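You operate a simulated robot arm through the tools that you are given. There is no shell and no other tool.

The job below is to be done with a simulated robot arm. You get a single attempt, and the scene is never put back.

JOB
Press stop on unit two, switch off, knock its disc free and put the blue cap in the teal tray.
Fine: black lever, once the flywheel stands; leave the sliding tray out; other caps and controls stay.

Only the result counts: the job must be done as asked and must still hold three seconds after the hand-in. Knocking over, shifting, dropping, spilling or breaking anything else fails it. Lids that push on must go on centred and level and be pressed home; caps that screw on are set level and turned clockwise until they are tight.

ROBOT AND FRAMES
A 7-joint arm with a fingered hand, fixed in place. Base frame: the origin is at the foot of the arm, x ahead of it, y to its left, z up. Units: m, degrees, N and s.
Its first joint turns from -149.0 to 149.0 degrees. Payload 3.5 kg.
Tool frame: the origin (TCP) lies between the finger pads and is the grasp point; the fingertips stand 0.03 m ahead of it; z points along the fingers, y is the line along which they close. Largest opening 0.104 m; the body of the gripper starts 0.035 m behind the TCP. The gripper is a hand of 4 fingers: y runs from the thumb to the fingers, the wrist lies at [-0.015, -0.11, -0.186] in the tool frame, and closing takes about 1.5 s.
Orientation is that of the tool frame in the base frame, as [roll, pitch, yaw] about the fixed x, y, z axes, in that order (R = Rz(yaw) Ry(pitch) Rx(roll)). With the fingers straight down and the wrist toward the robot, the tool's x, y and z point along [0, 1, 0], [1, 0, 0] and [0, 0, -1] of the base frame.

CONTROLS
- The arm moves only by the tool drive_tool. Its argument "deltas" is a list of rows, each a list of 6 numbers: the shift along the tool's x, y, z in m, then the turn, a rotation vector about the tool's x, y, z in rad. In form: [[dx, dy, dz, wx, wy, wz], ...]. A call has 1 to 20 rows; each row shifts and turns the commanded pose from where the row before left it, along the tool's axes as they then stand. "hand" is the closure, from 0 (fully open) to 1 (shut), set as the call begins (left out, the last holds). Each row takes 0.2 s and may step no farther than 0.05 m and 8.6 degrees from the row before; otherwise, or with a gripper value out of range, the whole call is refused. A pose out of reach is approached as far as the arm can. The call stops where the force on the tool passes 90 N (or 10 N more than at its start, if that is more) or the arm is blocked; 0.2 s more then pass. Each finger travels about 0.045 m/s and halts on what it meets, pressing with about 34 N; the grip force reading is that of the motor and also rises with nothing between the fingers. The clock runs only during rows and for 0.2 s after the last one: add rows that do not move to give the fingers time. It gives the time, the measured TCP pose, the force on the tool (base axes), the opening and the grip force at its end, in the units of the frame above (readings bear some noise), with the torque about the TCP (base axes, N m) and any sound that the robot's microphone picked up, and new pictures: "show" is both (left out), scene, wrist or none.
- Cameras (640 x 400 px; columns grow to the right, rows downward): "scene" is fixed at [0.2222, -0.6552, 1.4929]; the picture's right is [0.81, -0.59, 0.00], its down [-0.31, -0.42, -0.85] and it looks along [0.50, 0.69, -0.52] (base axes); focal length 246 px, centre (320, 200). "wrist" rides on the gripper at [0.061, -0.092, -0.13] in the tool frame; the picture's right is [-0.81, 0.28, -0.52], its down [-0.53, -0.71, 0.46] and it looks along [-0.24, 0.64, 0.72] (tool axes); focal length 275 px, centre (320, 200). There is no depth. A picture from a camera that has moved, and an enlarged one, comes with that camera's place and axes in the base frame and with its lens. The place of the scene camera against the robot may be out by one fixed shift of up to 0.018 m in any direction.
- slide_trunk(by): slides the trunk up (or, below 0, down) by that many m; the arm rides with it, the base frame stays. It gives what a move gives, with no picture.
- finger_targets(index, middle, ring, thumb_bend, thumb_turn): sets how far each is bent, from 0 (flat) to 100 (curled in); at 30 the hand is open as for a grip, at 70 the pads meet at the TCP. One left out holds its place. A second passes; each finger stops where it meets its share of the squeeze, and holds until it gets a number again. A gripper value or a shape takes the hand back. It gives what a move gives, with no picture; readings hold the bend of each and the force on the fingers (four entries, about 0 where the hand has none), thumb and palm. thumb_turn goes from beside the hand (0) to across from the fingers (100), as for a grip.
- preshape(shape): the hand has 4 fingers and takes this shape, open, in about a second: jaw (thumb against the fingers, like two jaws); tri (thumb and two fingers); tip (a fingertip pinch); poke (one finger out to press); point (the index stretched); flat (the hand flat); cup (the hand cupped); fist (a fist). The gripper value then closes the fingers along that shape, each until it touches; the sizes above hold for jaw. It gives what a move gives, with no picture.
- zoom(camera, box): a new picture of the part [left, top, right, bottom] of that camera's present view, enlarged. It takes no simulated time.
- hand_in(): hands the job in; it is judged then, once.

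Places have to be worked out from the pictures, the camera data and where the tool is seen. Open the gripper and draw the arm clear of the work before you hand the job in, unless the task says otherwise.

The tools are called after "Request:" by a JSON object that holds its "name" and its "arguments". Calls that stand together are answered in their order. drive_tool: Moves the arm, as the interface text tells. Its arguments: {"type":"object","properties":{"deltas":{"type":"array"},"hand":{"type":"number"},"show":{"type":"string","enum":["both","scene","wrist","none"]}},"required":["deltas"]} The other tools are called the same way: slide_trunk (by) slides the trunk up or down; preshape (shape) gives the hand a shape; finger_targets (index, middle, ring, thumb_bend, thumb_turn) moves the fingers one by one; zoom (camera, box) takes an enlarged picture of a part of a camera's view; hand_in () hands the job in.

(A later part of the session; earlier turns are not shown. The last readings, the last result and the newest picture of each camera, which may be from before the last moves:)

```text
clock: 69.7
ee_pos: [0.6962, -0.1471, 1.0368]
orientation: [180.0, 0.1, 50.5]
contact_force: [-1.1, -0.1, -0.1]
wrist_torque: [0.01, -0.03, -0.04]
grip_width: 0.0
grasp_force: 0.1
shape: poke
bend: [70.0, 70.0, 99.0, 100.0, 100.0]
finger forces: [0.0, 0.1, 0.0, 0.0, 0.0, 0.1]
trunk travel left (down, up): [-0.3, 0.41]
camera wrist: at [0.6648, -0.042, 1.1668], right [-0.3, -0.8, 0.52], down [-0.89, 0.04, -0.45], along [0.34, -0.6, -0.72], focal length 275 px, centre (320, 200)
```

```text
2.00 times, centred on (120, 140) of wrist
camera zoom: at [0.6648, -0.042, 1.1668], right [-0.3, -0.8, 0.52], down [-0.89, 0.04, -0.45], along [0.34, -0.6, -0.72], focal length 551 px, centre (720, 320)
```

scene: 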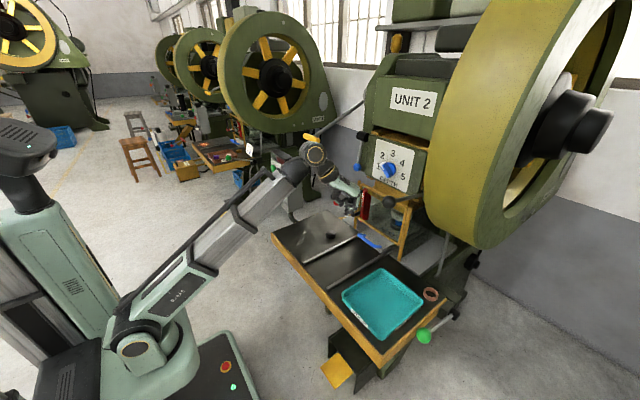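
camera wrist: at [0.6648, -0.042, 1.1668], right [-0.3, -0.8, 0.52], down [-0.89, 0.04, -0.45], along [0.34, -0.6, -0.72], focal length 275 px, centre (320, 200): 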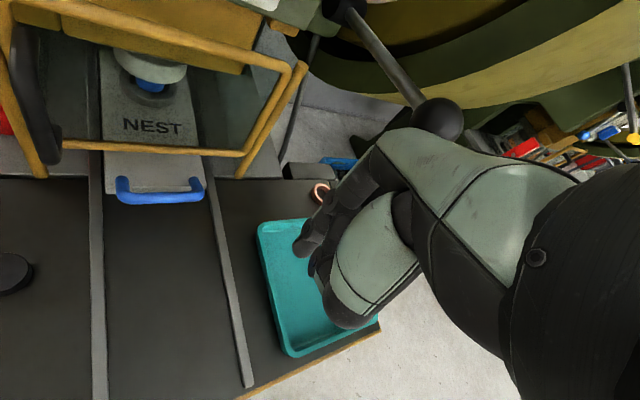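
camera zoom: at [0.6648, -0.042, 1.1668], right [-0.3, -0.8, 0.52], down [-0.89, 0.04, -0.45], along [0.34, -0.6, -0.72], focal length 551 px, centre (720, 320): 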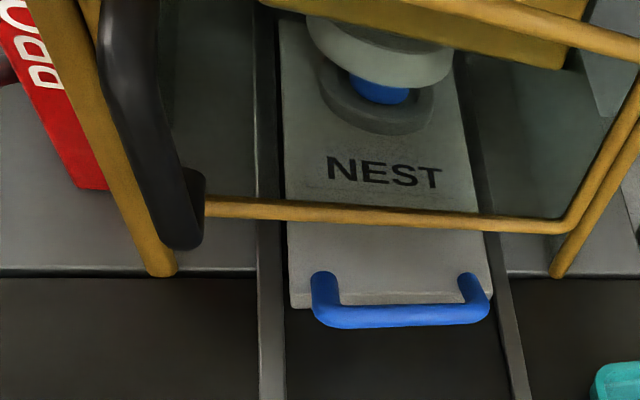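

Handle bar is about x 0.868, z 0.765, feet on the plate at x≈0.907. I'll hook it with the index finger alone, so curl the middle finger too, and tilt the hand ~30° forward so that the index points straight down while the palm stays clear of the guard.

Request:
{"name": "finger_targets", "arguments": {"index": 70, "middle": 100, "ring": 100, "thumb_bend": 100}}

Request:
{"name": "drive_tool", "arguments": {"deltas": [[0, 0, 0, -0.131, 0, 0], [0, 0, 0, -0.131, 0, 0], [0, 0, 0, -0.131, 0, 0], [0, 0, 0, -0.131, 0, 0], [0, 0, 0, 0, 0, 0]], "show": "both"}}

Request:
{"name": "zoom", "arguments": {"camera": "wrist", "box": [220, 140, 420, 360]}}

```text
clock: 70.7
ee_pos: [0.6966, -0.1465, 1.0356]
orientation: [180.0, 0.1, 50.6]
contact_force: [0.5, -0.3, 0.3]
wrist_torque: [-0.01, 0.01, -0.02]
grip_width: 0.022
grasp_force: 0.0
shape: fingers
bend: [37.0, 100.0, 100.0, 100.0, 100.0]
finger forces: [0.0, 0.0, 0.0, 0.0, 0.0, 0.0]
trunk travel left (down, up): [-0.3, 0.41]
```

```text
clock: 71.9
ee_pos: [0.696, -0.1464, 1.0367]
orientation: [149.9, 0.1, 50.4]
contact_force: [-0.7, 0.6, 0.4]
wrist_torque: [-0.02, 0.01, 0.01]
grip_width: 0.0215
grasp_force: 0.0
shape: fingers
bend: [37.0, 100.0, 100.0, 100.0, 100.0]
finger forces: [0.0, 0.1, 0.1, 0.0, 0.0, 0.0]
trunk travel left (down, up): [-0.3, 0.41]
camera wrist: at [0.6236, -0.0081, 1.1032], right [-0.53, -0.61, 0.59], down [-0.64, -0.17, -0.75], along [0.56, -0.77, -0.3], focal length 275 px, centre (320, 200)
```

scene: 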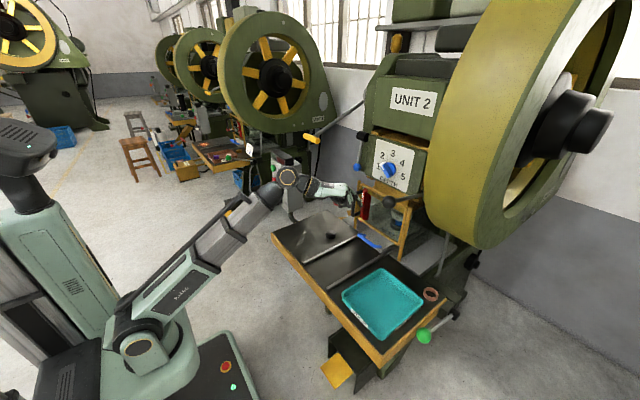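
wrist: 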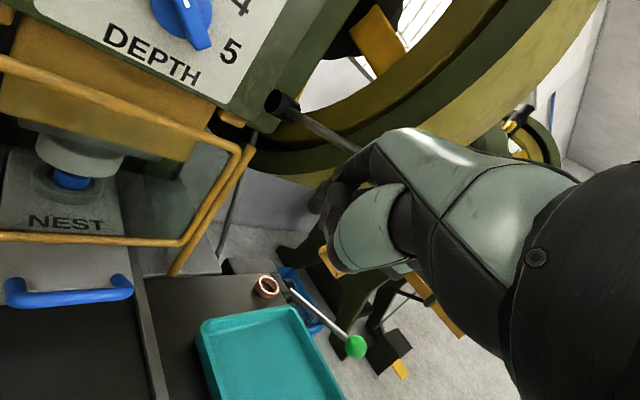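

```text
1.82 times, centred on (320, 250) of wrist
camera zoom: at [0.6236, -0.0081, 1.1032], right [-0.53, -0.61, 0.59], down [-0.64, -0.17, -0.75], along [0.56, -0.77, -0.3], focal length 500 px, centre (320, 109)
```

zoom: 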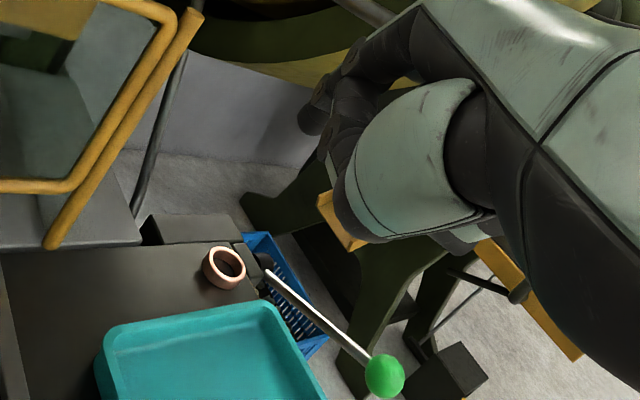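

The index opened to 37 instead of staying at 70. I'll re-take the poke shape and curl only the middle finger, leaving the others as they are.

Request:
{"name": "preshape", "arguments": {"shape": "poke"}}

Request:
{"name": "finger_targets", "arguments": {"middle": 100}}

Request:
{"name": "drive_tool", "arguments": {"deltas": [[0, 0, 0, 0, 0, 0]], "show": "wrist"}}

Request:
{"name": "zoom", "arguments": {"camera": "wrist", "box": [220, 140, 420, 360]}}

```text
clock: 72.8
ee_pos: [0.696, -0.1471, 1.0361]
orientation: [150.0, 0.1, 50.6]
contact_force: [-0.5, 0.7, 0.0]
wrist_torque: [0.01, 0.02, -0.01]
grip_width: 0.0
grasp_force: 0.0
shape: poke
bend: [70.0, 70.0, 99.0, 100.0, 100.0]
finger forces: [0.1, 0.0, 0.0, 0.0, 0.0, 0.0]
trunk travel left (down, up): [-0.3, 0.41]
```

```text
clock: 73.8
ee_pos: [0.6958, -0.1469, 1.0366]
orientation: [149.9, 0.0, 50.7]
contact_force: [0.6, -0.2, 0.2]
wrist_torque: [0.01, 0.01, -0.01]
grip_width: 0.0301
grasp_force: 0.1
shape: fingers
bend: [70.0, 100.0, 99.0, 100.0, 100.0]
finger forces: [0.0, 0.0, 0.1, 0.0, 0.1, 0.0]
trunk travel left (down, up): [-0.3, 0.41]
```

```text
clock: 74.2
ee_pos: [0.696, -0.1478, 1.036]
orientation: [150.0, 0.1, 50.5]
contact_force: [0.2, -0.3, -0.1]
wrist_torque: [-0.01, 0.01, 0.0]
grip_width: 0.0301
grasp_force: 0.1
shape: fingers
bend: [70.0, 100.0, 99.0, 100.0, 100.0]
finger forces: [0.0, 0.0, 0.0, 0.0, 0.0, 0.0]
trunk travel left (down, up): [-0.3, 0.41]
camera wrist: at [0.6236, -0.0083, 1.1034], right [-0.53, -0.61, 0.59], down [-0.64, -0.16, -0.75], along [0.56, -0.77, -0.3], focal length 275 px, centre (320, 200)
```

wrist: 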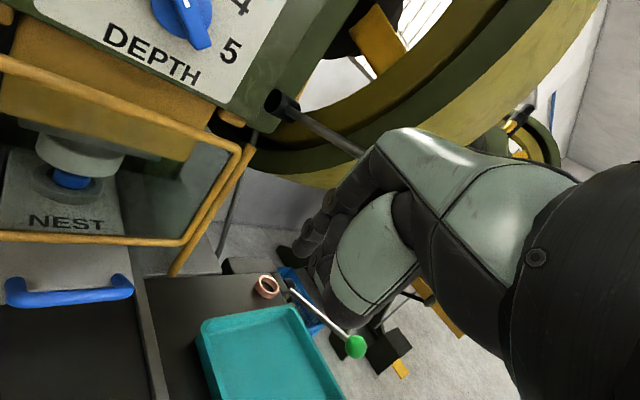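

```text
1.82 times, centred on (320, 250) of wrist
camera zoom: at [0.6236, -0.0083, 1.1034], right [-0.53, -0.61, 0.59], down [-0.64, -0.16, -0.75], along [0.56, -0.77, -0.3], focal length 500 px, centre (320, 109)
```

zoom: 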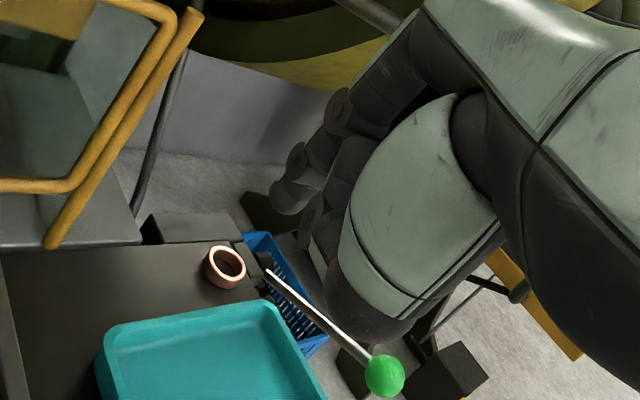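

Index alone now protrudes. This new viewpoint also helps to fix the handle position; zooming on it.

Request:
{"name": "zoom", "arguments": {"camera": "wrist", "box": [0, 230, 160, 330]}}

```text
4.00 times, centred on (80, 280) of wrist
camera zoom: at [0.6236, -0.0083, 1.1034], right [-0.53, -0.61, 0.59], down [-0.64, -0.16, -0.75], along [0.56, -0.77, -0.3], focal length 1101 px, centre (1280, -120)
```

zoom: 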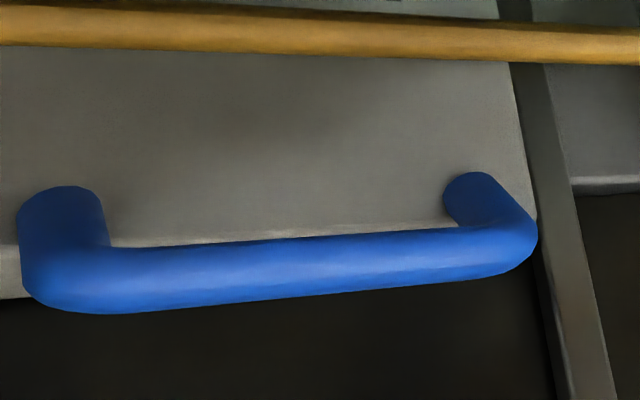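

From four views the handle bar lies at x≈0.862, z≈0.783, y −0.045…−0.142, plate top z≈0.754. I'll go down and then forward to a hover point above and just behind the bar.

Request:
{"name": "drive_tool", "arguments": {"deltas": [[0, -0.0193, 0.0335, 0, 0, 0], [0, -0.0193, 0.0335, 0, 0, 0], [0, -0.0193, 0.0335, 0, 0, 0], [0.0381, 0.0213, 0.0123, 0, 0, 0], [0.0381, 0.0213, 0.0123, 0, 0, 0], [0.0381, 0.0213, 0.0123, 0, 0, 0], [0, 0, 0, 0, 0, 0]], "show": "both"}}

Request:
{"name": "zoom", "arguments": {"camera": "scene", "box": [320, 180, 430, 260]}}

```text
clock: 75.8
ee_pos: [0.8259, -0.1059, 0.9201]
orientation: [150.0, 0.0, 50.6]
contact_force: [-0.2, -0.1, 0.4]
wrist_torque: [0.01, -0.04, 0.0]
grip_width: 0.0299
grasp_force: 0.2
shape: fingers
bend: [70.0, 100.0, 99.0, 100.0, 100.0]
finger forces: [0.0, 0.0, 0.1, 0.0, 0.0, 0.1]
trunk travel left (down, up): [-0.3, 0.41]
camera wrist: at [0.754, 0.0324, 0.9868], right [-0.53, -0.61, 0.59], down [-0.64, -0.16, -0.75], along [0.56, -0.77, -0.3], focal length 275 px, centre (320, 200)
```

scene: 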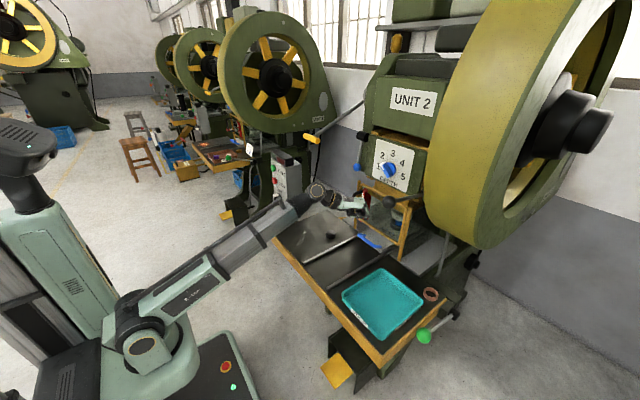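
wrist: 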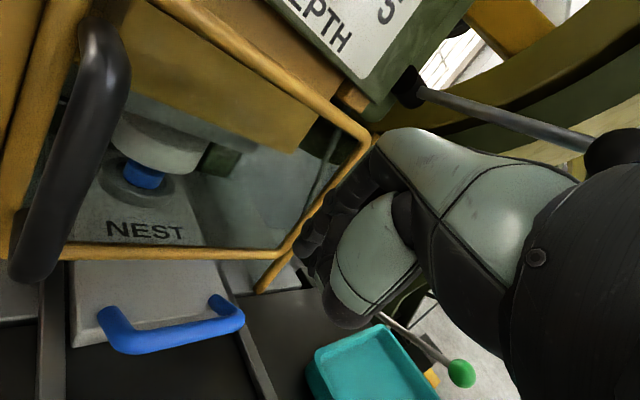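

```text
5.00 times, centred on (375, 220) of scene
camera zoom: at [0.2222, -0.6552, 1.4929], right [0.81, -0.59, 0.0], down [-0.31, -0.42, -0.85], along [0.5, 0.69, -0.52], focal length 1229 px, centre (45, 100)
```

zoom: 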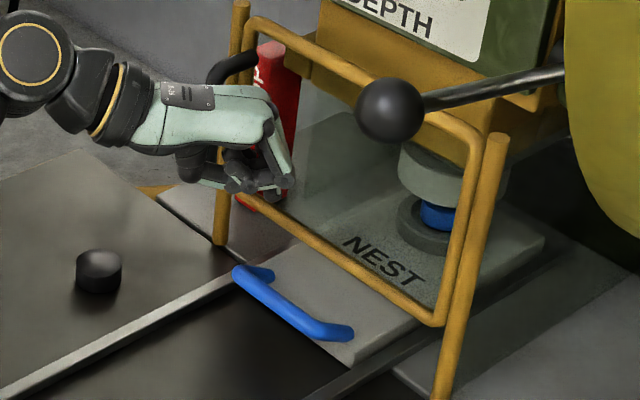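

Handle bar now measures x≈0.8645, centre y≈−0.088. Move the index over the gap behind the bar and descend most of the way.

Request:
{"name": "drive_tool", "arguments": {"deltas": [[0.0228, 0.0083, 0.0048, 0, 0, 0], [0.0228, 0.0083, 0.0048, 0, 0, 0], [0, -0.015, 0.026, 0, 0, 0], [0, -0.015, 0.026, 0, 0, 0], [0, -0.01, 0.0173, 0, 0, 0], [0, 0, 0, 0, 0, 0]], "show": "both"}}

Request:
{"name": "zoom", "arguments": {"camera": "scene", "box": [330, 200, 410, 260]}}

Request:
{"name": "zoom", "arguments": {"camera": "wrist", "box": [160, 180, 360, 360]}}

```text
clock: 77.2
ee_pos: [0.8708, -0.0836, 0.8399]
orientation: [150.0, 0.1, 50.5]
contact_force: [0.1, 0.0, 1.1]
wrist_torque: [0.0, 0.02, -0.02]
grip_width: 0.0301
grasp_force: 0.1
shape: fingers
bend: [70.0, 100.0, 99.0, 100.0, 100.0]
finger forces: [0.0, 0.0, 0.0, 0.1, 0.1, 0.0]
trunk travel left (down, up): [-0.3, 0.41]
camera wrist: at [0.7969, 0.0554, 0.9064], right [-0.53, -0.61, 0.59], down [-0.64, -0.16, -0.75], along [0.56, -0.77, -0.3], focal length 275 px, centre (320, 200)
```

scene: 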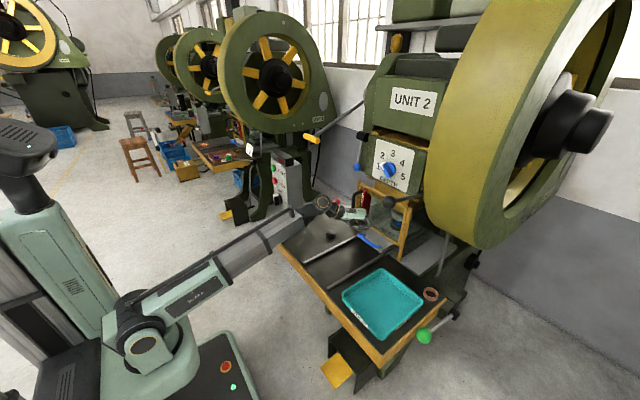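
wrist: 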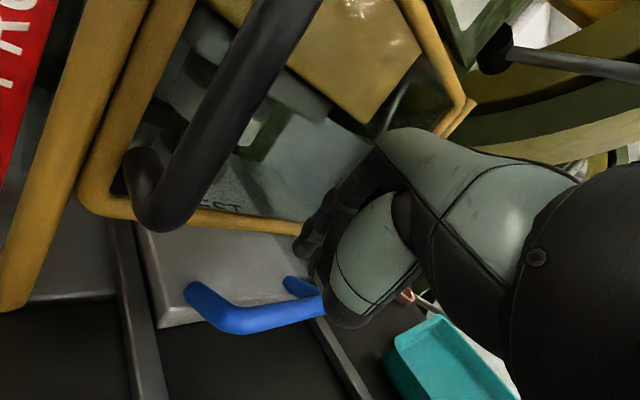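

```text
6.67 times, centred on (370, 230) of scene
camera zoom: at [0.2222, -0.6552, 1.4929], right [0.81, -0.59, 0.0], down [-0.31, -0.42, -0.85], along [0.5, 0.69, -0.52], focal length 1639 px, centre (-13, 0)
```

zoom: 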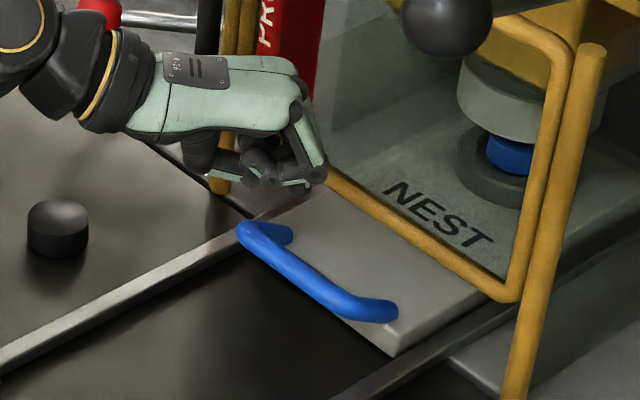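

```text
2.22 times, centred on (260, 270) of wrist
camera zoom: at [0.7969, 0.0554, 0.9064], right [-0.53, -0.61, 0.59], down [-0.64, -0.16, -0.75], along [0.56, -0.77, -0.3], focal length 612 px, centre (453, 44)
```

zoom: 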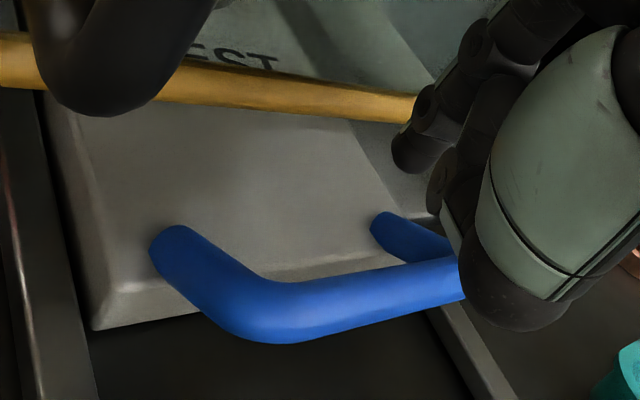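

Index tip is above the gap, clear of guard. Descend the remaining ~5 cm in small steps.

Request:
{"name": "drive_tool", "arguments": {"deltas": [[0, -0.0075, 0.013, 0, 0, 0], [0, -0.0075, 0.013, 0, 0, 0], [0, -0.005, 0.0087, 0, 0, 0], [0, 0, 0, 0, 0, 0]], "show": "both"}}

Request:
{"name": "zoom", "arguments": {"camera": "scene", "box": [330, 200, 410, 260]}}

Request:
{"name": "zoom", "arguments": {"camera": "wrist", "box": [160, 160, 360, 340]}}

```text
clock: 78.2
ee_pos: [0.8692, -0.0834, 0.7994]
orientation: [150.0, 0.1, 50.6]
contact_force: [-0.8, -0.8, 0.1]
wrist_torque: [0.01, 0.03, 0.02]
grip_width: 0.0296
grasp_force: 0.0
shape: fingers
bend: [70.0, 100.0, 99.0, 100.0, 100.0]
finger forces: [0.0, 0.0, 0.1, 0.0, 0.0, 0.0]
trunk travel left (down, up): [-0.3, 0.41]
camera wrist: at [0.7969, 0.0559, 0.8666], right [-0.53, -0.61, 0.59], down [-0.64, -0.16, -0.75], along [0.56, -0.77, -0.3], focal length 275 px, centre (320, 200)
```

scene: 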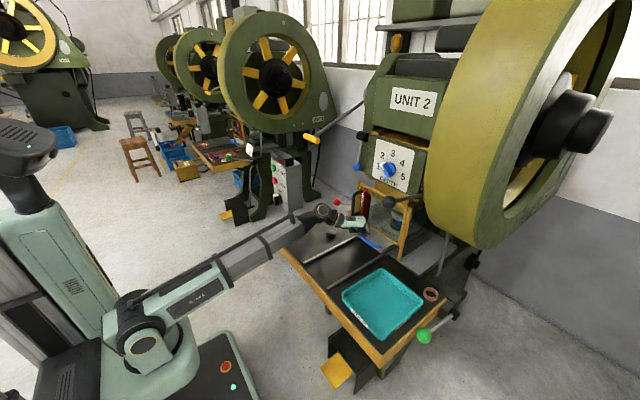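
wrist: 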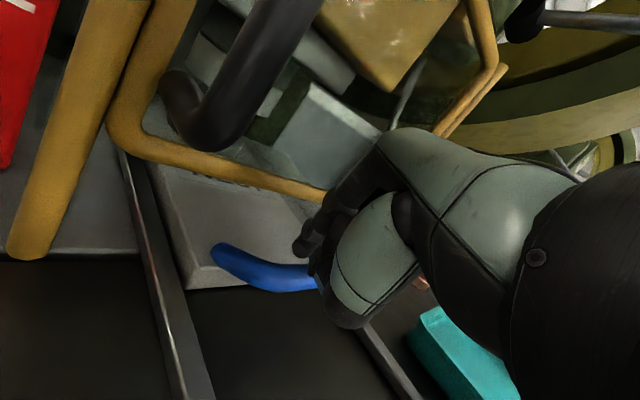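

```text
6.67 times, centred on (370, 230) of scene
camera zoom: at [0.2222, -0.6552, 1.4929], right [0.81, -0.59, 0.0], down [-0.31, -0.42, -0.85], along [0.5, 0.69, -0.52], focal length 1639 px, centre (-13, 0)
```

zoom: 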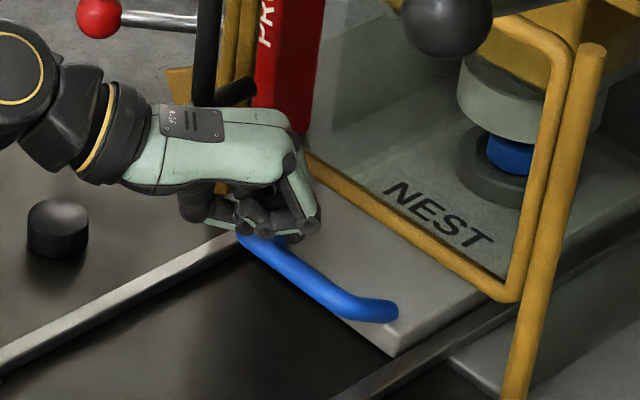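

```text
2.22 times, centred on (260, 250) of wrist
camera zoom: at [0.7969, 0.0559, 0.8666], right [-0.53, -0.61, 0.59], down [-0.64, -0.16, -0.75], along [0.56, -0.77, -0.3], focal length 612 px, centre (453, 89)
```

zoom: 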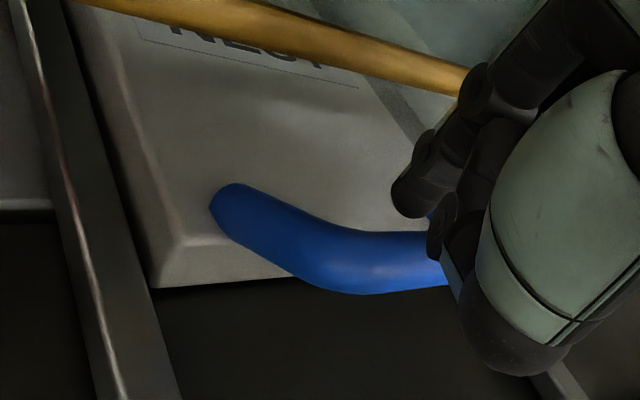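

No contact yet. Let me zoom harder from the scene camera on the fingertip/handle relation before going lower.

Request:
{"name": "zoom", "arguments": {"camera": "scene", "box": [350, 218, 386, 250]}}

Request:
{"name": "zoom", "arguments": {"camera": "wrist", "box": [260, 200, 350, 300]}}

```text
12.50 times, centred on (368, 234) of scene
camera zoom: at [0.2222, -0.6552, 1.4929], right [0.81, -0.59, 0.0], down [-0.31, -0.42, -0.85], along [0.5, 0.69, -0.52], focal length 3073 px, centre (-280, -225)
```

zoom: 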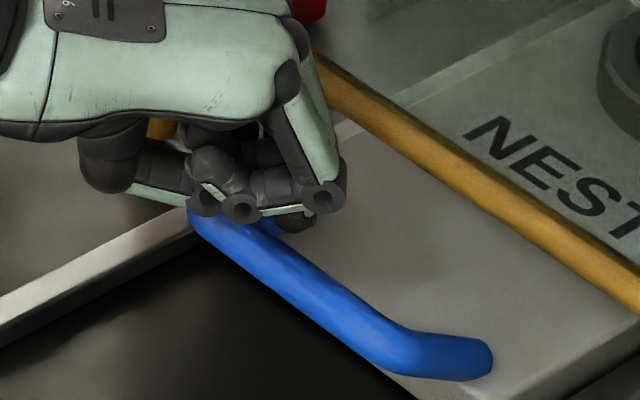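

```text
4.00 times, centred on (305, 250) of wrist
camera zoom: at [0.7969, 0.0559, 0.8666], right [-0.53, -0.61, 0.59], down [-0.64, -0.16, -0.75], along [0.56, -0.77, -0.3], focal length 1101 px, centre (380, 0)
```

zoom: 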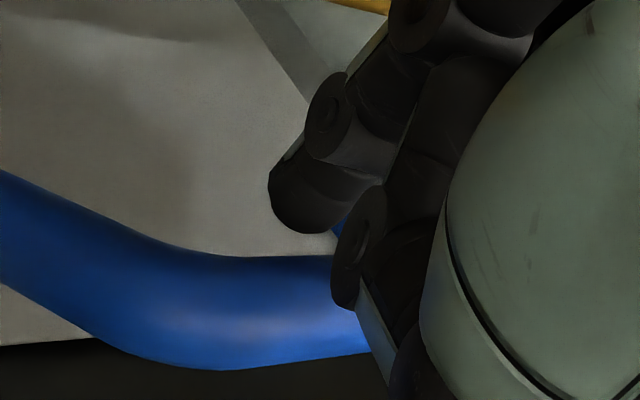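

The curled fingers' joints are almost as low as the index tip, so this hooking shape isn't good. I'll back off and instead grasp the bar with the jaw at ~45° (fingers over the top/behind, thumb under the front). First lift and retreat, then reshape and turn.

Request:
{"name": "drive_tool", "arguments": {"deltas": [[0, 0.02, -0.0346, 0, 0, 0], [0, 0.02, -0.0346, 0, 0, 0], [0, 0.02, -0.0346, 0, 0, 0], [-0.0222, -0.0234, -0.0135, 0, 0, 0], [-0.0222, -0.0234, -0.0135, 0, 0, 0], [-0.0222, -0.0234, -0.0135, 0, 0, 0], [0, 0, 0, 0, 0, 0]], "show": "none"}}

Request:
{"name": "preshape", "arguments": {"shape": "jaw"}}

Request:
{"name": "slide_trunk", "arguments": {"by": 0.12}}

Request:
{"name": "drive_tool", "arguments": {"deltas": [[0, 0, 0, 0, 0.0713, -0.1234], [0, 0, 0, 0, 0.0713, -0.1234], [0, 0, 0, 0, 0.0713, -0.1234], [0, 0, 0, 0, 0, 0]], "show": "both"}}

```text
clock: 79.8
ee_pos: [0.764, -0.0822, 0.9202]
orientation: [150.0, 0.1, 50.4]
contact_force: [-0.9, 0.1, -0.4]
wrist_torque: [0.0, -0.01, -0.01]
grip_width: 0.03
grasp_force: 0.0
shape: fingers
bend: [70.0, 100.0, 99.0, 100.0, 100.0]
finger forces: [0.0, 0.0, 0.0, 0.1, 0.1, 0.1]
trunk travel left (down, up): [-0.3, 0.41]
```

```text
clock: 80.7
ee_pos: [0.7659, -0.0819, 0.9199]
orientation: [150.0, 0.0, 50.5]
contact_force: [-1.1, 0.2, -0.5]
wrist_torque: [-0.02, 0.0, 0.01]
grip_width: 0.1036
grasp_force: 0.1
shape: jaw
bend: [30.0, 30.0, 30.0, 30.0, 98.0]
finger forces: [0.0, 0.0, 0.1, 0.0, 0.1, 0.0]
trunk travel left (down, up): [-0.3, 0.41]
```

```text
clock: 82.2
ee_pos: [0.7652, -0.0828, 1.0404]
orientation: [150.0, 0.1, 50.5]
contact_force: [-0.7, -0.9, 0.2]
wrist_torque: [0.01, 0.01, 0.0]
grip_width: 0.1037
grasp_force: 0.0
shape: jaw
bend: [30.0, 30.0, 30.0, 30.0, 98.0]
finger forces: [0.0, 0.1, 0.1, 0.0, 0.0, 0.0]
trunk travel left (down, up): [-0.42, 0.29]
```

```text
clock: 83.2
ee_pos: [0.768, -0.0713, 1.038]
orientation: [149.9, 0.5, 74.3]
contact_force: [-0.2, 0.0, -0.9]
wrist_torque: [0.01, -0.01, -0.03]
grip_width: 0.1037
grasp_force: 0.0
shape: jaw
bend: [30.0, 30.0, 30.0, 30.0, 98.0]
finger forces: [0.0, 0.0, 0.1, 0.1, 0.0, 0.1]
out of reach, approached as far as the arm can: row 3
trunk travel left (down, up): [-0.42, 0.29]
camera wrist: at [0.6442, 0.0279, 1.1037], right [-0.24, -0.77, 0.59], down [-0.52, -0.41, -0.75], along [0.82, -0.49, -0.3], focal length 275 px, centre (320, 200)
```

scene: 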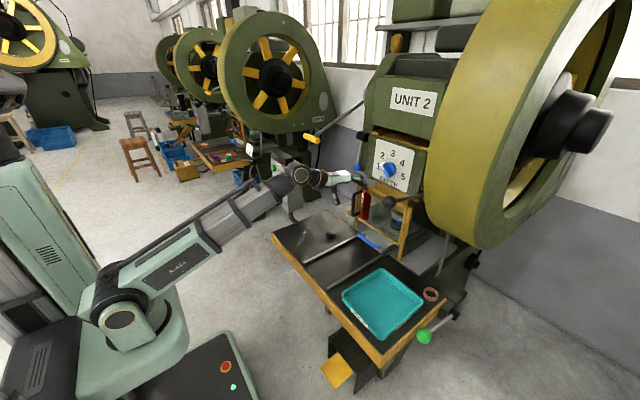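
wrist: 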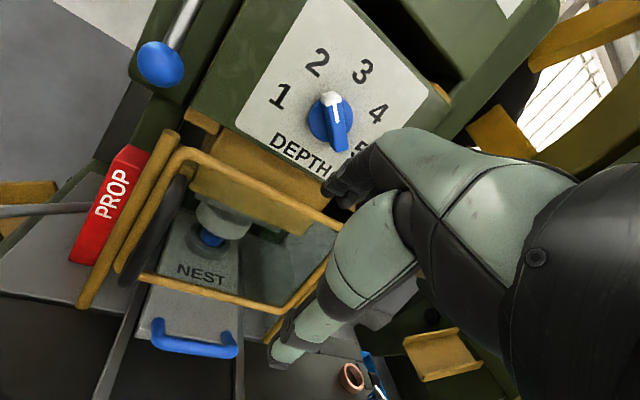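

Yaw ≈74° reached. Zoom on the handle from this viewpoint to refine it.

Request:
{"name": "zoom", "arguments": {"camera": "wrist", "box": [120, 270, 280, 370]}}

Request:
{"name": "zoom", "arguments": {"camera": "wrist", "box": [140, 180, 300, 300]}}

```text
4.00 times, centred on (200, 320) of wrist
camera zoom: at [0.6442, 0.0279, 1.1037], right [-0.24, -0.77, 0.59], down [-0.52, -0.41, -0.75], along [0.82, -0.49, -0.3], focal length 1101 px, centre (800, -280)
```

zoom: 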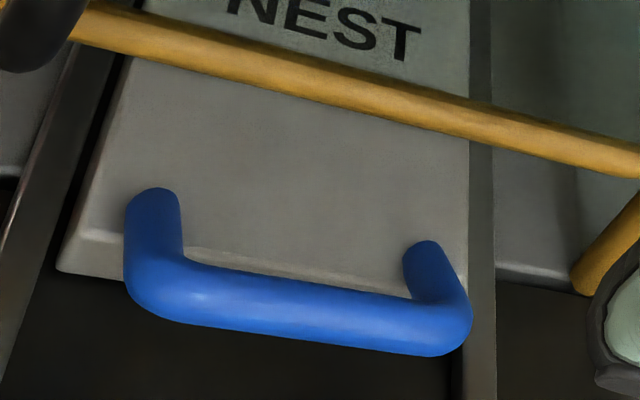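

```text
3.33 times, centred on (220, 240) of wrist
camera zoom: at [0.6442, 0.0279, 1.1037], right [-0.24, -0.77, 0.59], down [-0.52, -0.41, -0.75], along [0.82, -0.49, -0.3], focal length 918 px, centre (653, 67)
```

zoom: 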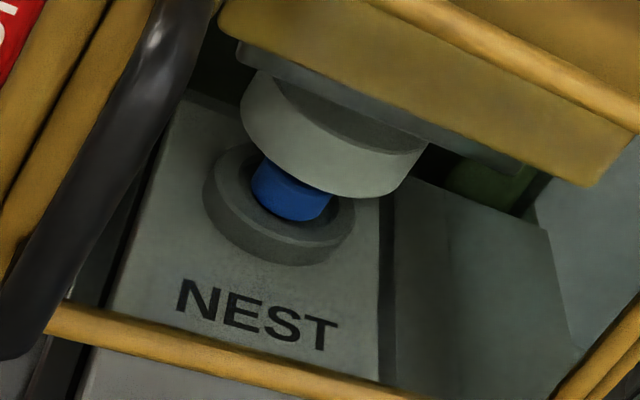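

The cap is seen sitting in the nest ring. I need to know whether it will pass under the guard's bottom bar; zoom on it from the scene camera.

Request:
{"name": "zoom", "arguments": {"camera": "scene", "box": [378, 200, 418, 232]}}

Request:
{"name": "zoom", "arguments": {"camera": "scene", "box": [345, 170, 425, 250]}}

Request:
{"name": "zoom", "arguments": {"camera": "wrist", "box": [180, 190, 250, 250]}}

```text
12.50 times, centred on (398, 216) of scene
camera zoom: at [0.2222, -0.6552, 1.4929], right [0.81, -0.59, 0.0], down [-0.31, -0.42, -0.85], along [0.5, 0.69, -0.52], focal length 3073 px, centre (-655, 0)
```

zoom: 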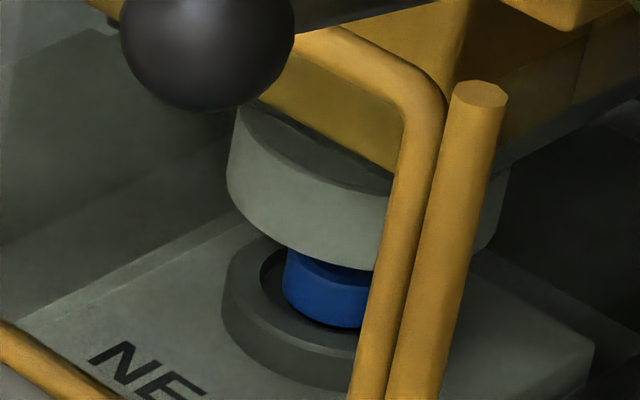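

```text
5.00 times, centred on (385, 210) of scene
camera zoom: at [0.2222, -0.6552, 1.4929], right [0.81, -0.59, 0.0], down [-0.31, -0.42, -0.85], along [0.5, 0.69, -0.52], focal length 1229 px, centre (-5, 150)
```

zoom: 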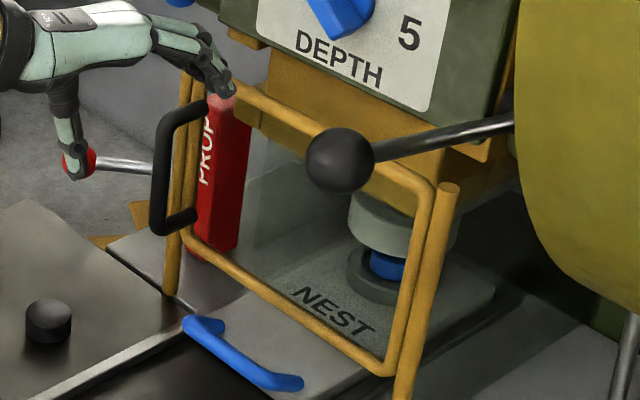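

```text
6.67 times, centred on (215, 220) of wrist
camera zoom: at [0.6442, 0.0279, 1.1037], right [-0.24, -0.77, 0.59], down [-0.52, -0.41, -0.75], along [0.82, -0.49, -0.3], focal length 1835 px, centre (1020, 67)
```

zoom: 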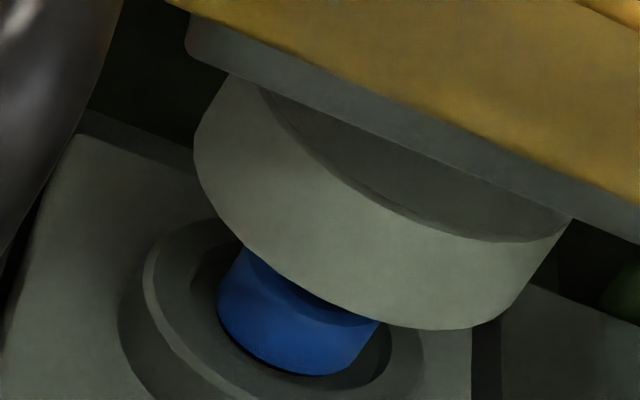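

The cap's top (~0.78) is close to the guard bar's underside, so I'll pull slowly and watch. Tilt to 45°, pre-close the jaw to about 6 cm and move to the approach point in front of/above the handle.

Request:
{"name": "drive_tool", "arguments": {"deltas": [[0, 0, 0, -0.131, 0, 0], [0, 0, 0, -0.131, 0, 0], [0.0002, -0.0229, 0.0353, 0, 0, 0], [0.0002, -0.0229, 0.0353, 0, 0, 0], [0.0002, -0.0229, 0.0353, 0, 0, 0], [0.0002, -0.0229, 0.0353, 0, 0, 0], [0, 0, 0, 0, 0, 0]], "hand": 0.4, "show": "both"}}

Request:
{"name": "zoom", "arguments": {"camera": "wrist", "box": [100, 150, 400, 350]}}

Request:
{"name": "zoom", "arguments": {"camera": "scene", "box": [310, 170, 410, 250]}}

```text
clock: 84.8
ee_pos: [0.8014, -0.0789, 0.8721]
orientation: [135.0, 0.1, 75.2]
contact_force: [-0.4, 0.3, 0.1]
wrist_torque: [0.01, 0.02, 0.03]
grip_width: 0.0628
grasp_force: 0.1
shape: jaw
bend: [29.0, 41.0, 37.0, 64.0, 100.0]
finger forces: [0.1, 0.0, 0.1, 0.1, 0.1, 0.0]
trunk travel left (down, up): [-0.42, 0.29]
camera wrist: at [0.6655, 0.0201, 0.8992], right [-0.37, -0.74, 0.56], down [-0.31, -0.47, -0.83], along [0.87, -0.49, -0.06], focal length 275 px, centre (320, 200)
```

scene: 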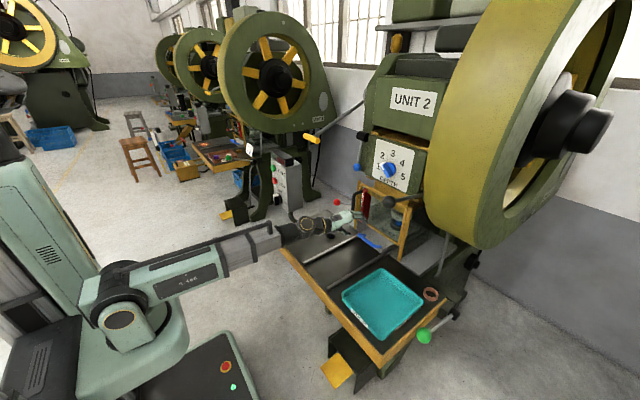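
wrist: 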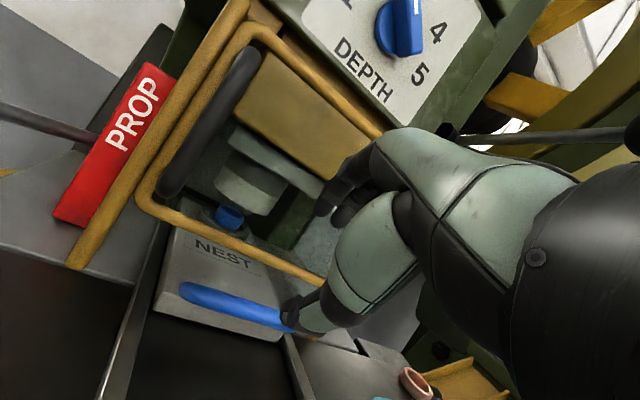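

```text
2.00 times, centred on (250, 250) of wrist
camera zoom: at [0.6655, 0.0201, 0.8992], right [-0.37, -0.74, 0.56], down [-0.31, -0.47, -0.83], along [0.87, -0.49, -0.06], focal length 551 px, centre (460, 100)
```

zoom: 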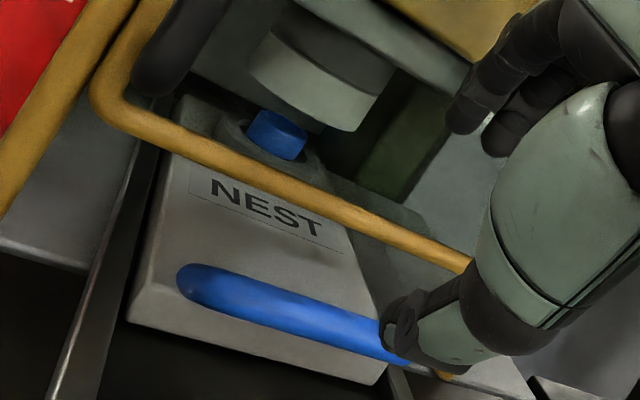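

```text
5.00 times, centred on (360, 210) of scene
camera zoom: at [0.2222, -0.6552, 1.4929], right [0.81, -0.59, 0.0], down [-0.31, -0.42, -0.85], along [0.5, 0.69, -0.52], focal length 1229 px, centre (120, 150)
```

zoom: 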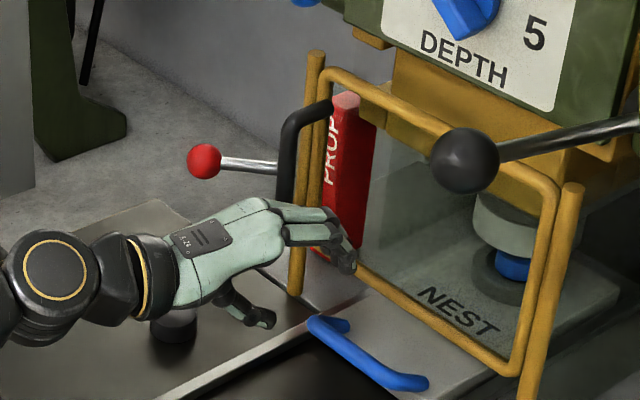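

From this low angle: bar at (0.865, z 0.774), cap top ≈0.786, guard bar underside ≈0.786–0.79. I'll approach along the tool axis toward the bar, first most of the way.

Request:
{"name": "drive_tool", "arguments": {"deltas": [[-0.0006, -0.011, 0.025, 0, 0, 0], [-0.0006, -0.011, 0.025, 0, 0, 0], [0, 0, 0.02, 0, 0, 0], [0, 0, 0, 0, 0, 0]], "show": "both"}}

Request:
{"name": "zoom", "arguments": {"camera": "wrist", "box": [180, 150, 400, 330]}}

Request:
{"name": "zoom", "arguments": {"camera": "scene", "box": [330, 200, 400, 256]}}

```text
clock: 85.8
ee_pos: [0.8321, -0.0887, 0.8072]
orientation: [135.0, 0.0, 75.1]
contact_force: [-0.5, 1.1, 0.1]
wrist_torque: [-0.01, 0.01, 0.0]
grip_width: 0.063
grasp_force: 0.1
shape: jaw
bend: [29.0, 41.0, 37.0, 64.0, 100.0]
finger forces: [0.0, 0.0, 0.1, 0.1, 0.1, 0.0]
trunk travel left (down, up): [-0.42, 0.29]
camera wrist: at [0.6973, 0.0107, 0.8349], right [-0.37, -0.74, 0.56], down [-0.31, -0.47, -0.83], along [0.87, -0.49, -0.06], focal length 275 px, centre (320, 200)
```

scene: 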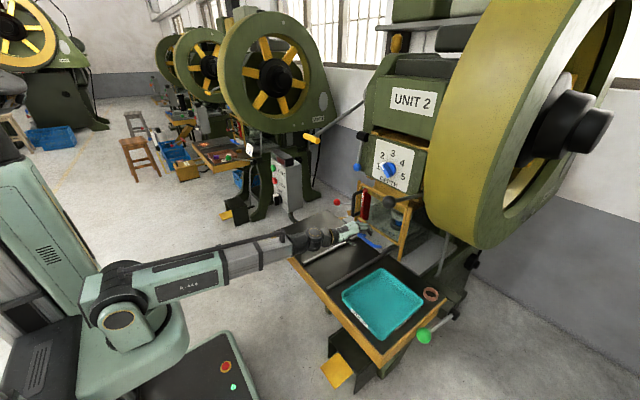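
wrist: 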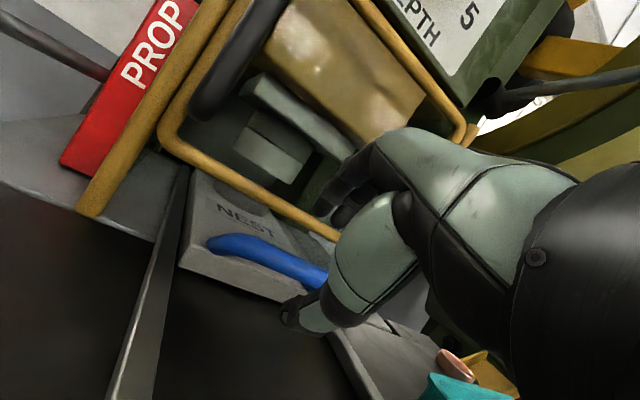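

```text
2.22 times, centred on (290, 240) of wrist
camera zoom: at [0.6973, 0.0107, 0.8349], right [-0.37, -0.74, 0.56], down [-0.31, -0.47, -0.83], along [0.87, -0.49, -0.06], focal length 612 px, centre (387, 111)
```

zoom: 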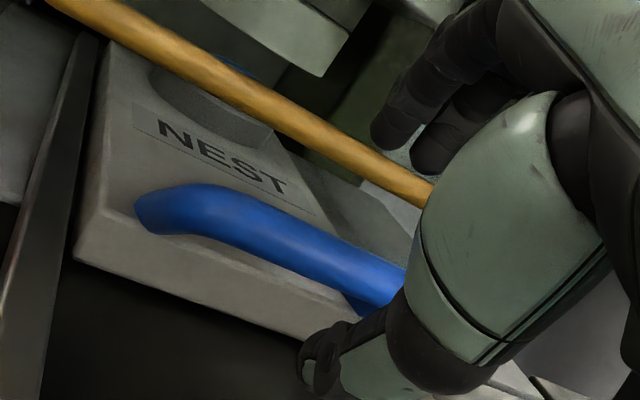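

```text
7.14 times, centred on (365, 228) of scene
camera zoom: at [0.2222, -0.6552, 1.4929], right [0.81, -0.59, 0.0], down [-0.31, -0.42, -0.85], along [0.5, 0.69, -0.52], focal length 1756 px, centre (-1, 0)
```

zoom: 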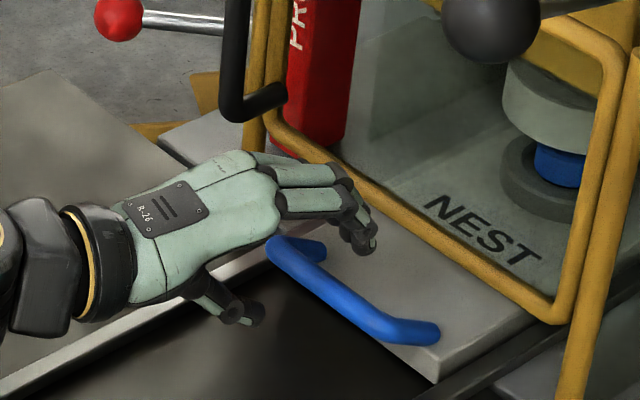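

The hand is a bit left of the handle's centre; shift ~1 cm right while advancing the last 3.4 cm, then check before closing.

Request:
{"name": "drive_tool", "arguments": {"deltas": [[-0.0058, 0.0017, 0.012, 0, 0, 0], [-0.0058, 0.0017, 0.012, 0, 0, 0], [0, 0, 0.009, 0, 0, 0], [0, 0, 0, 0, 0, 0]], "show": "both"}}

Request:
{"name": "zoom", "arguments": {"camera": "wrist", "box": [180, 150, 400, 330]}}

Request:
{"name": "zoom", "arguments": {"camera": "scene", "box": [330, 200, 400, 256]}}

```text
clock: 86.8
ee_pos: [0.8562, -0.1071, 0.7876]
orientation: [135.0, 0.1, 75.1]
contact_force: [-0.1, -0.3, 0.0]
wrist_torque: [0.01, -0.01, 0.02]
grip_width: 0.0629
grasp_force: 0.1
shape: jaw
bend: [29.0, 41.0, 37.0, 64.0, 100.0]
finger forces: [0.0, 0.1, 0.0, 0.0, 0.1, 0.0]
trunk travel left (down, up): [-0.42, 0.29]
camera wrist: at [0.7189, -0.0075, 0.814], right [-0.37, -0.74, 0.56], down [-0.31, -0.47, -0.83], along [0.87, -0.49, -0.06], focal length 275 px, centre (320, 200)
```

scene: 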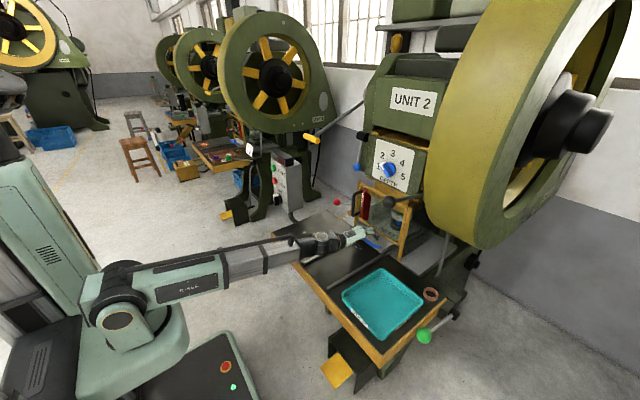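
wrist: 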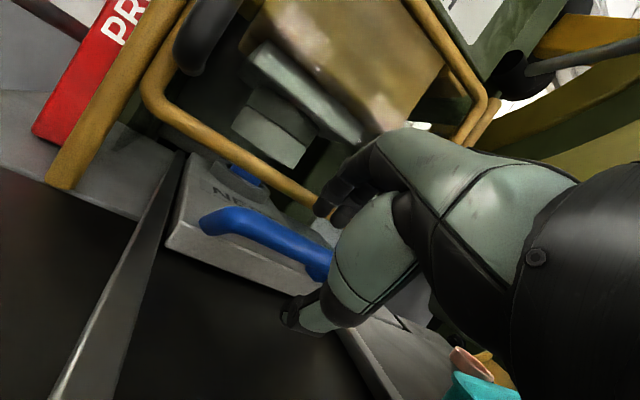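

```text
2.22 times, centred on (290, 240) of wrist
camera zoom: at [0.7189, -0.0075, 0.814], right [-0.37, -0.74, 0.56], down [-0.31, -0.47, -0.83], along [0.87, -0.49, -0.06], focal length 612 px, centre (387, 111)
```

zoom: 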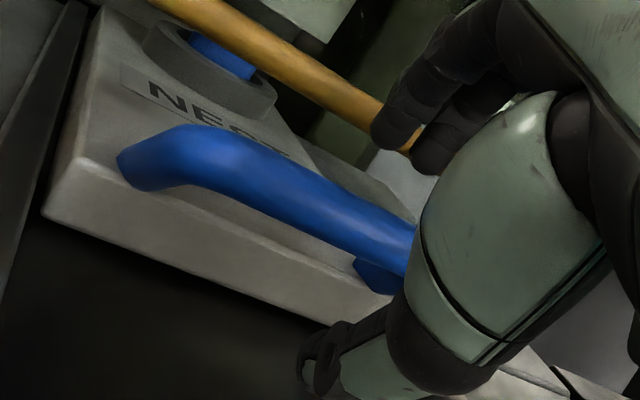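

```text
7.14 times, centred on (365, 228) of scene
camera zoom: at [0.2222, -0.6552, 1.4929], right [0.81, -0.59, 0.0], down [-0.31, -0.42, -0.85], along [0.5, 0.69, -0.52], focal length 1756 px, centre (-1, 0)
```

zoom: 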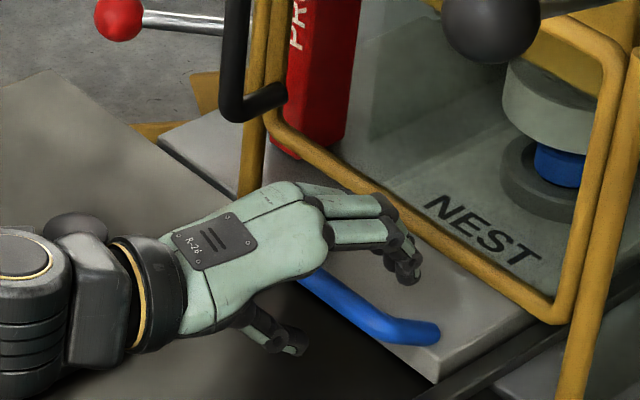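

The bar lies between thumb and fingers as planned. Close the hand on it.

Request:
{"name": "drive_tool", "arguments": {"deltas": [[0, 0, 0, 0, 0, 0], [0, 0, 0, 0, 0, 0], [0, 0, 0, 0, 0, 0], [0, 0, 0, 0, 0, 0], [0, 0, 0, 0, 0, 0], [0, 0, 0, 0, 0, 0], [0, 0, 0, 0, 0, 0]], "hand": 0.95, "show": "both"}}

Request:
{"name": "zoom", "arguments": {"camera": "wrist", "box": [180, 150, 400, 330]}}

Request:
{"name": "zoom", "arguments": {"camera": "scene", "box": [330, 200, 400, 256]}}

```text
clock: 88.4
ee_pos: [0.8537, -0.1068, 0.7872]
orientation: [135.0, 0.1, 75.1]
contact_force: [1.5, 0.9, -1.6]
wrist_torque: [-0.12, -0.03, 0.12]
grip_width: 0.0116
grasp_force: 34.0
shape: jaw
bend: [71.0, 63.0, 60.0, 74.0, 100.0]
finger forces: [16.6, 9.0, 4.1, 0.1, 30.2, 0.0]
trunk travel left (down, up): [-0.42, 0.29]
camera wrist: at [0.719, -0.0074, 0.8137], right [-0.37, -0.74, 0.56], down [-0.31, -0.47, -0.83], along [0.87, -0.49, -0.06], focal length 275 px, centre (320, 200)
```

scene: 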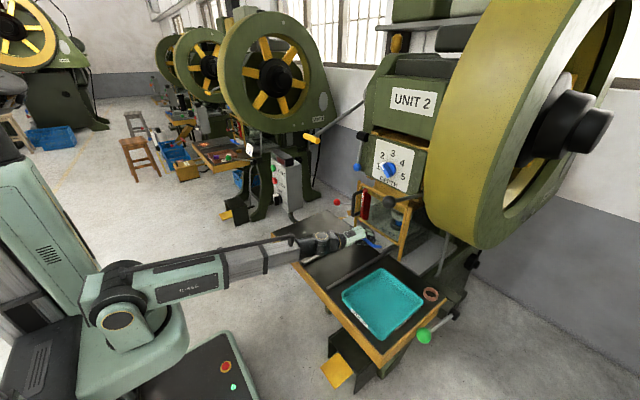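
wrist: 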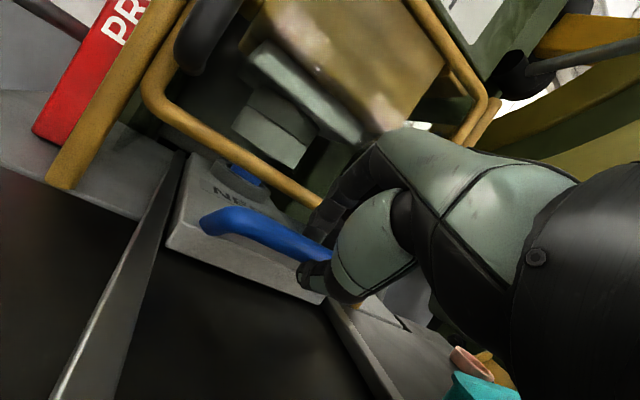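

```text
2.22 times, centred on (290, 240) of wrist
camera zoom: at [0.719, -0.0074, 0.8137], right [-0.37, -0.74, 0.56], down [-0.31, -0.47, -0.83], along [0.87, -0.49, -0.06], focal length 612 px, centre (387, 111)
```

zoom: 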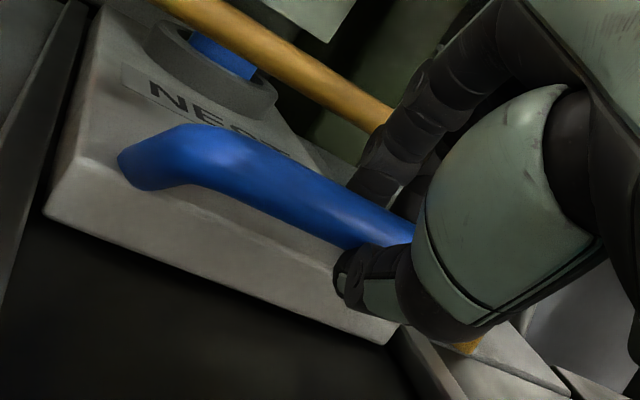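

```text
7.14 times, centred on (365, 228) of scene
camera zoom: at [0.2222, -0.6552, 1.4929], right [0.81, -0.59, 0.0], down [-0.31, -0.42, -0.85], along [0.5, 0.69, -0.52], focal length 1756 px, centre (-1, 0)
```

zoom: 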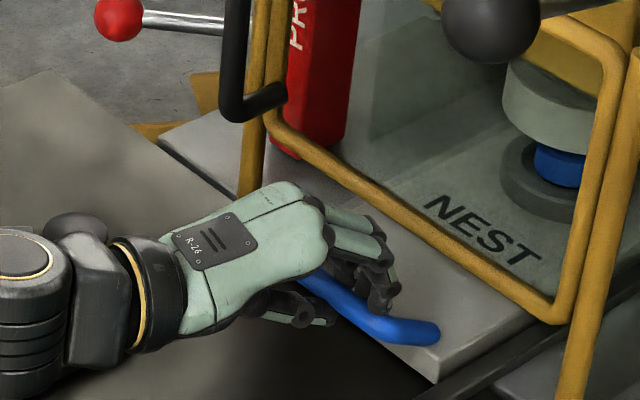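

Firm grip on the handle. Pull gently 2 cm toward −x and check the force and tray motion.

Request:
{"name": "drive_tool", "arguments": {"deltas": [[-0.00257, -0.00683, -0.00683, 0, 0, 0], [-0.00257, -0.00683, -0.00683, 0, 0, 0]], "show": "both"}}

Request:
{"name": "zoom", "arguments": {"camera": "scene", "box": [330, 190, 420, 262]}}

```text
clock: 89.0
ee_pos: [0.8349, -0.1072, 0.7862]
orientation: [135.1, 0.1, 75.0]
contact_force: [-0.1, 2.1, -2.7]
wrist_torque: [-0.15, 0.05, 0.08]
grip_width: 0.011
grasp_force: 34.7
shape: jaw
bend: [71.0, 62.0, 60.0, 74.0, 100.0]
finger forces: [16.7, 9.4, 4.5, 0.0, 32.7, 0.1]
trunk travel left (down, up): [-0.42, 0.29]
camera wrist: at [0.6988, -0.0073, 0.8136], right [-0.37, -0.74, 0.56], down [-0.31, -0.47, -0.83], along [0.87, -0.49, -0.06], focal length 275 px, centre (320, 200)
```

scene: 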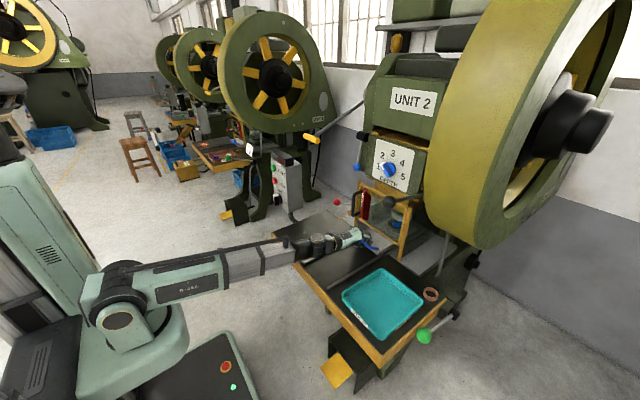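
wrist: 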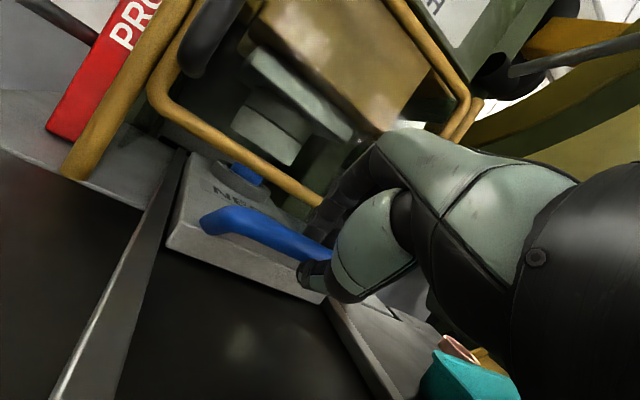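

```text
5.56 times, centred on (375, 226) of scene
camera zoom: at [0.2222, -0.6552, 1.4929], right [0.81, -0.59, 0.0], down [-0.31, -0.42, -0.85], along [0.5, 0.69, -0.52], focal length 1366 px, centre (14, 56)
```

zoom: 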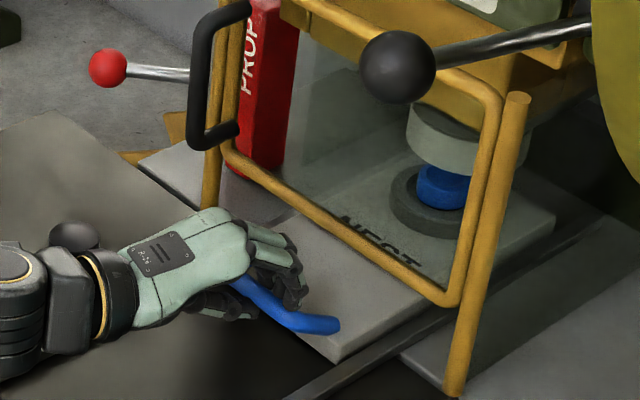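

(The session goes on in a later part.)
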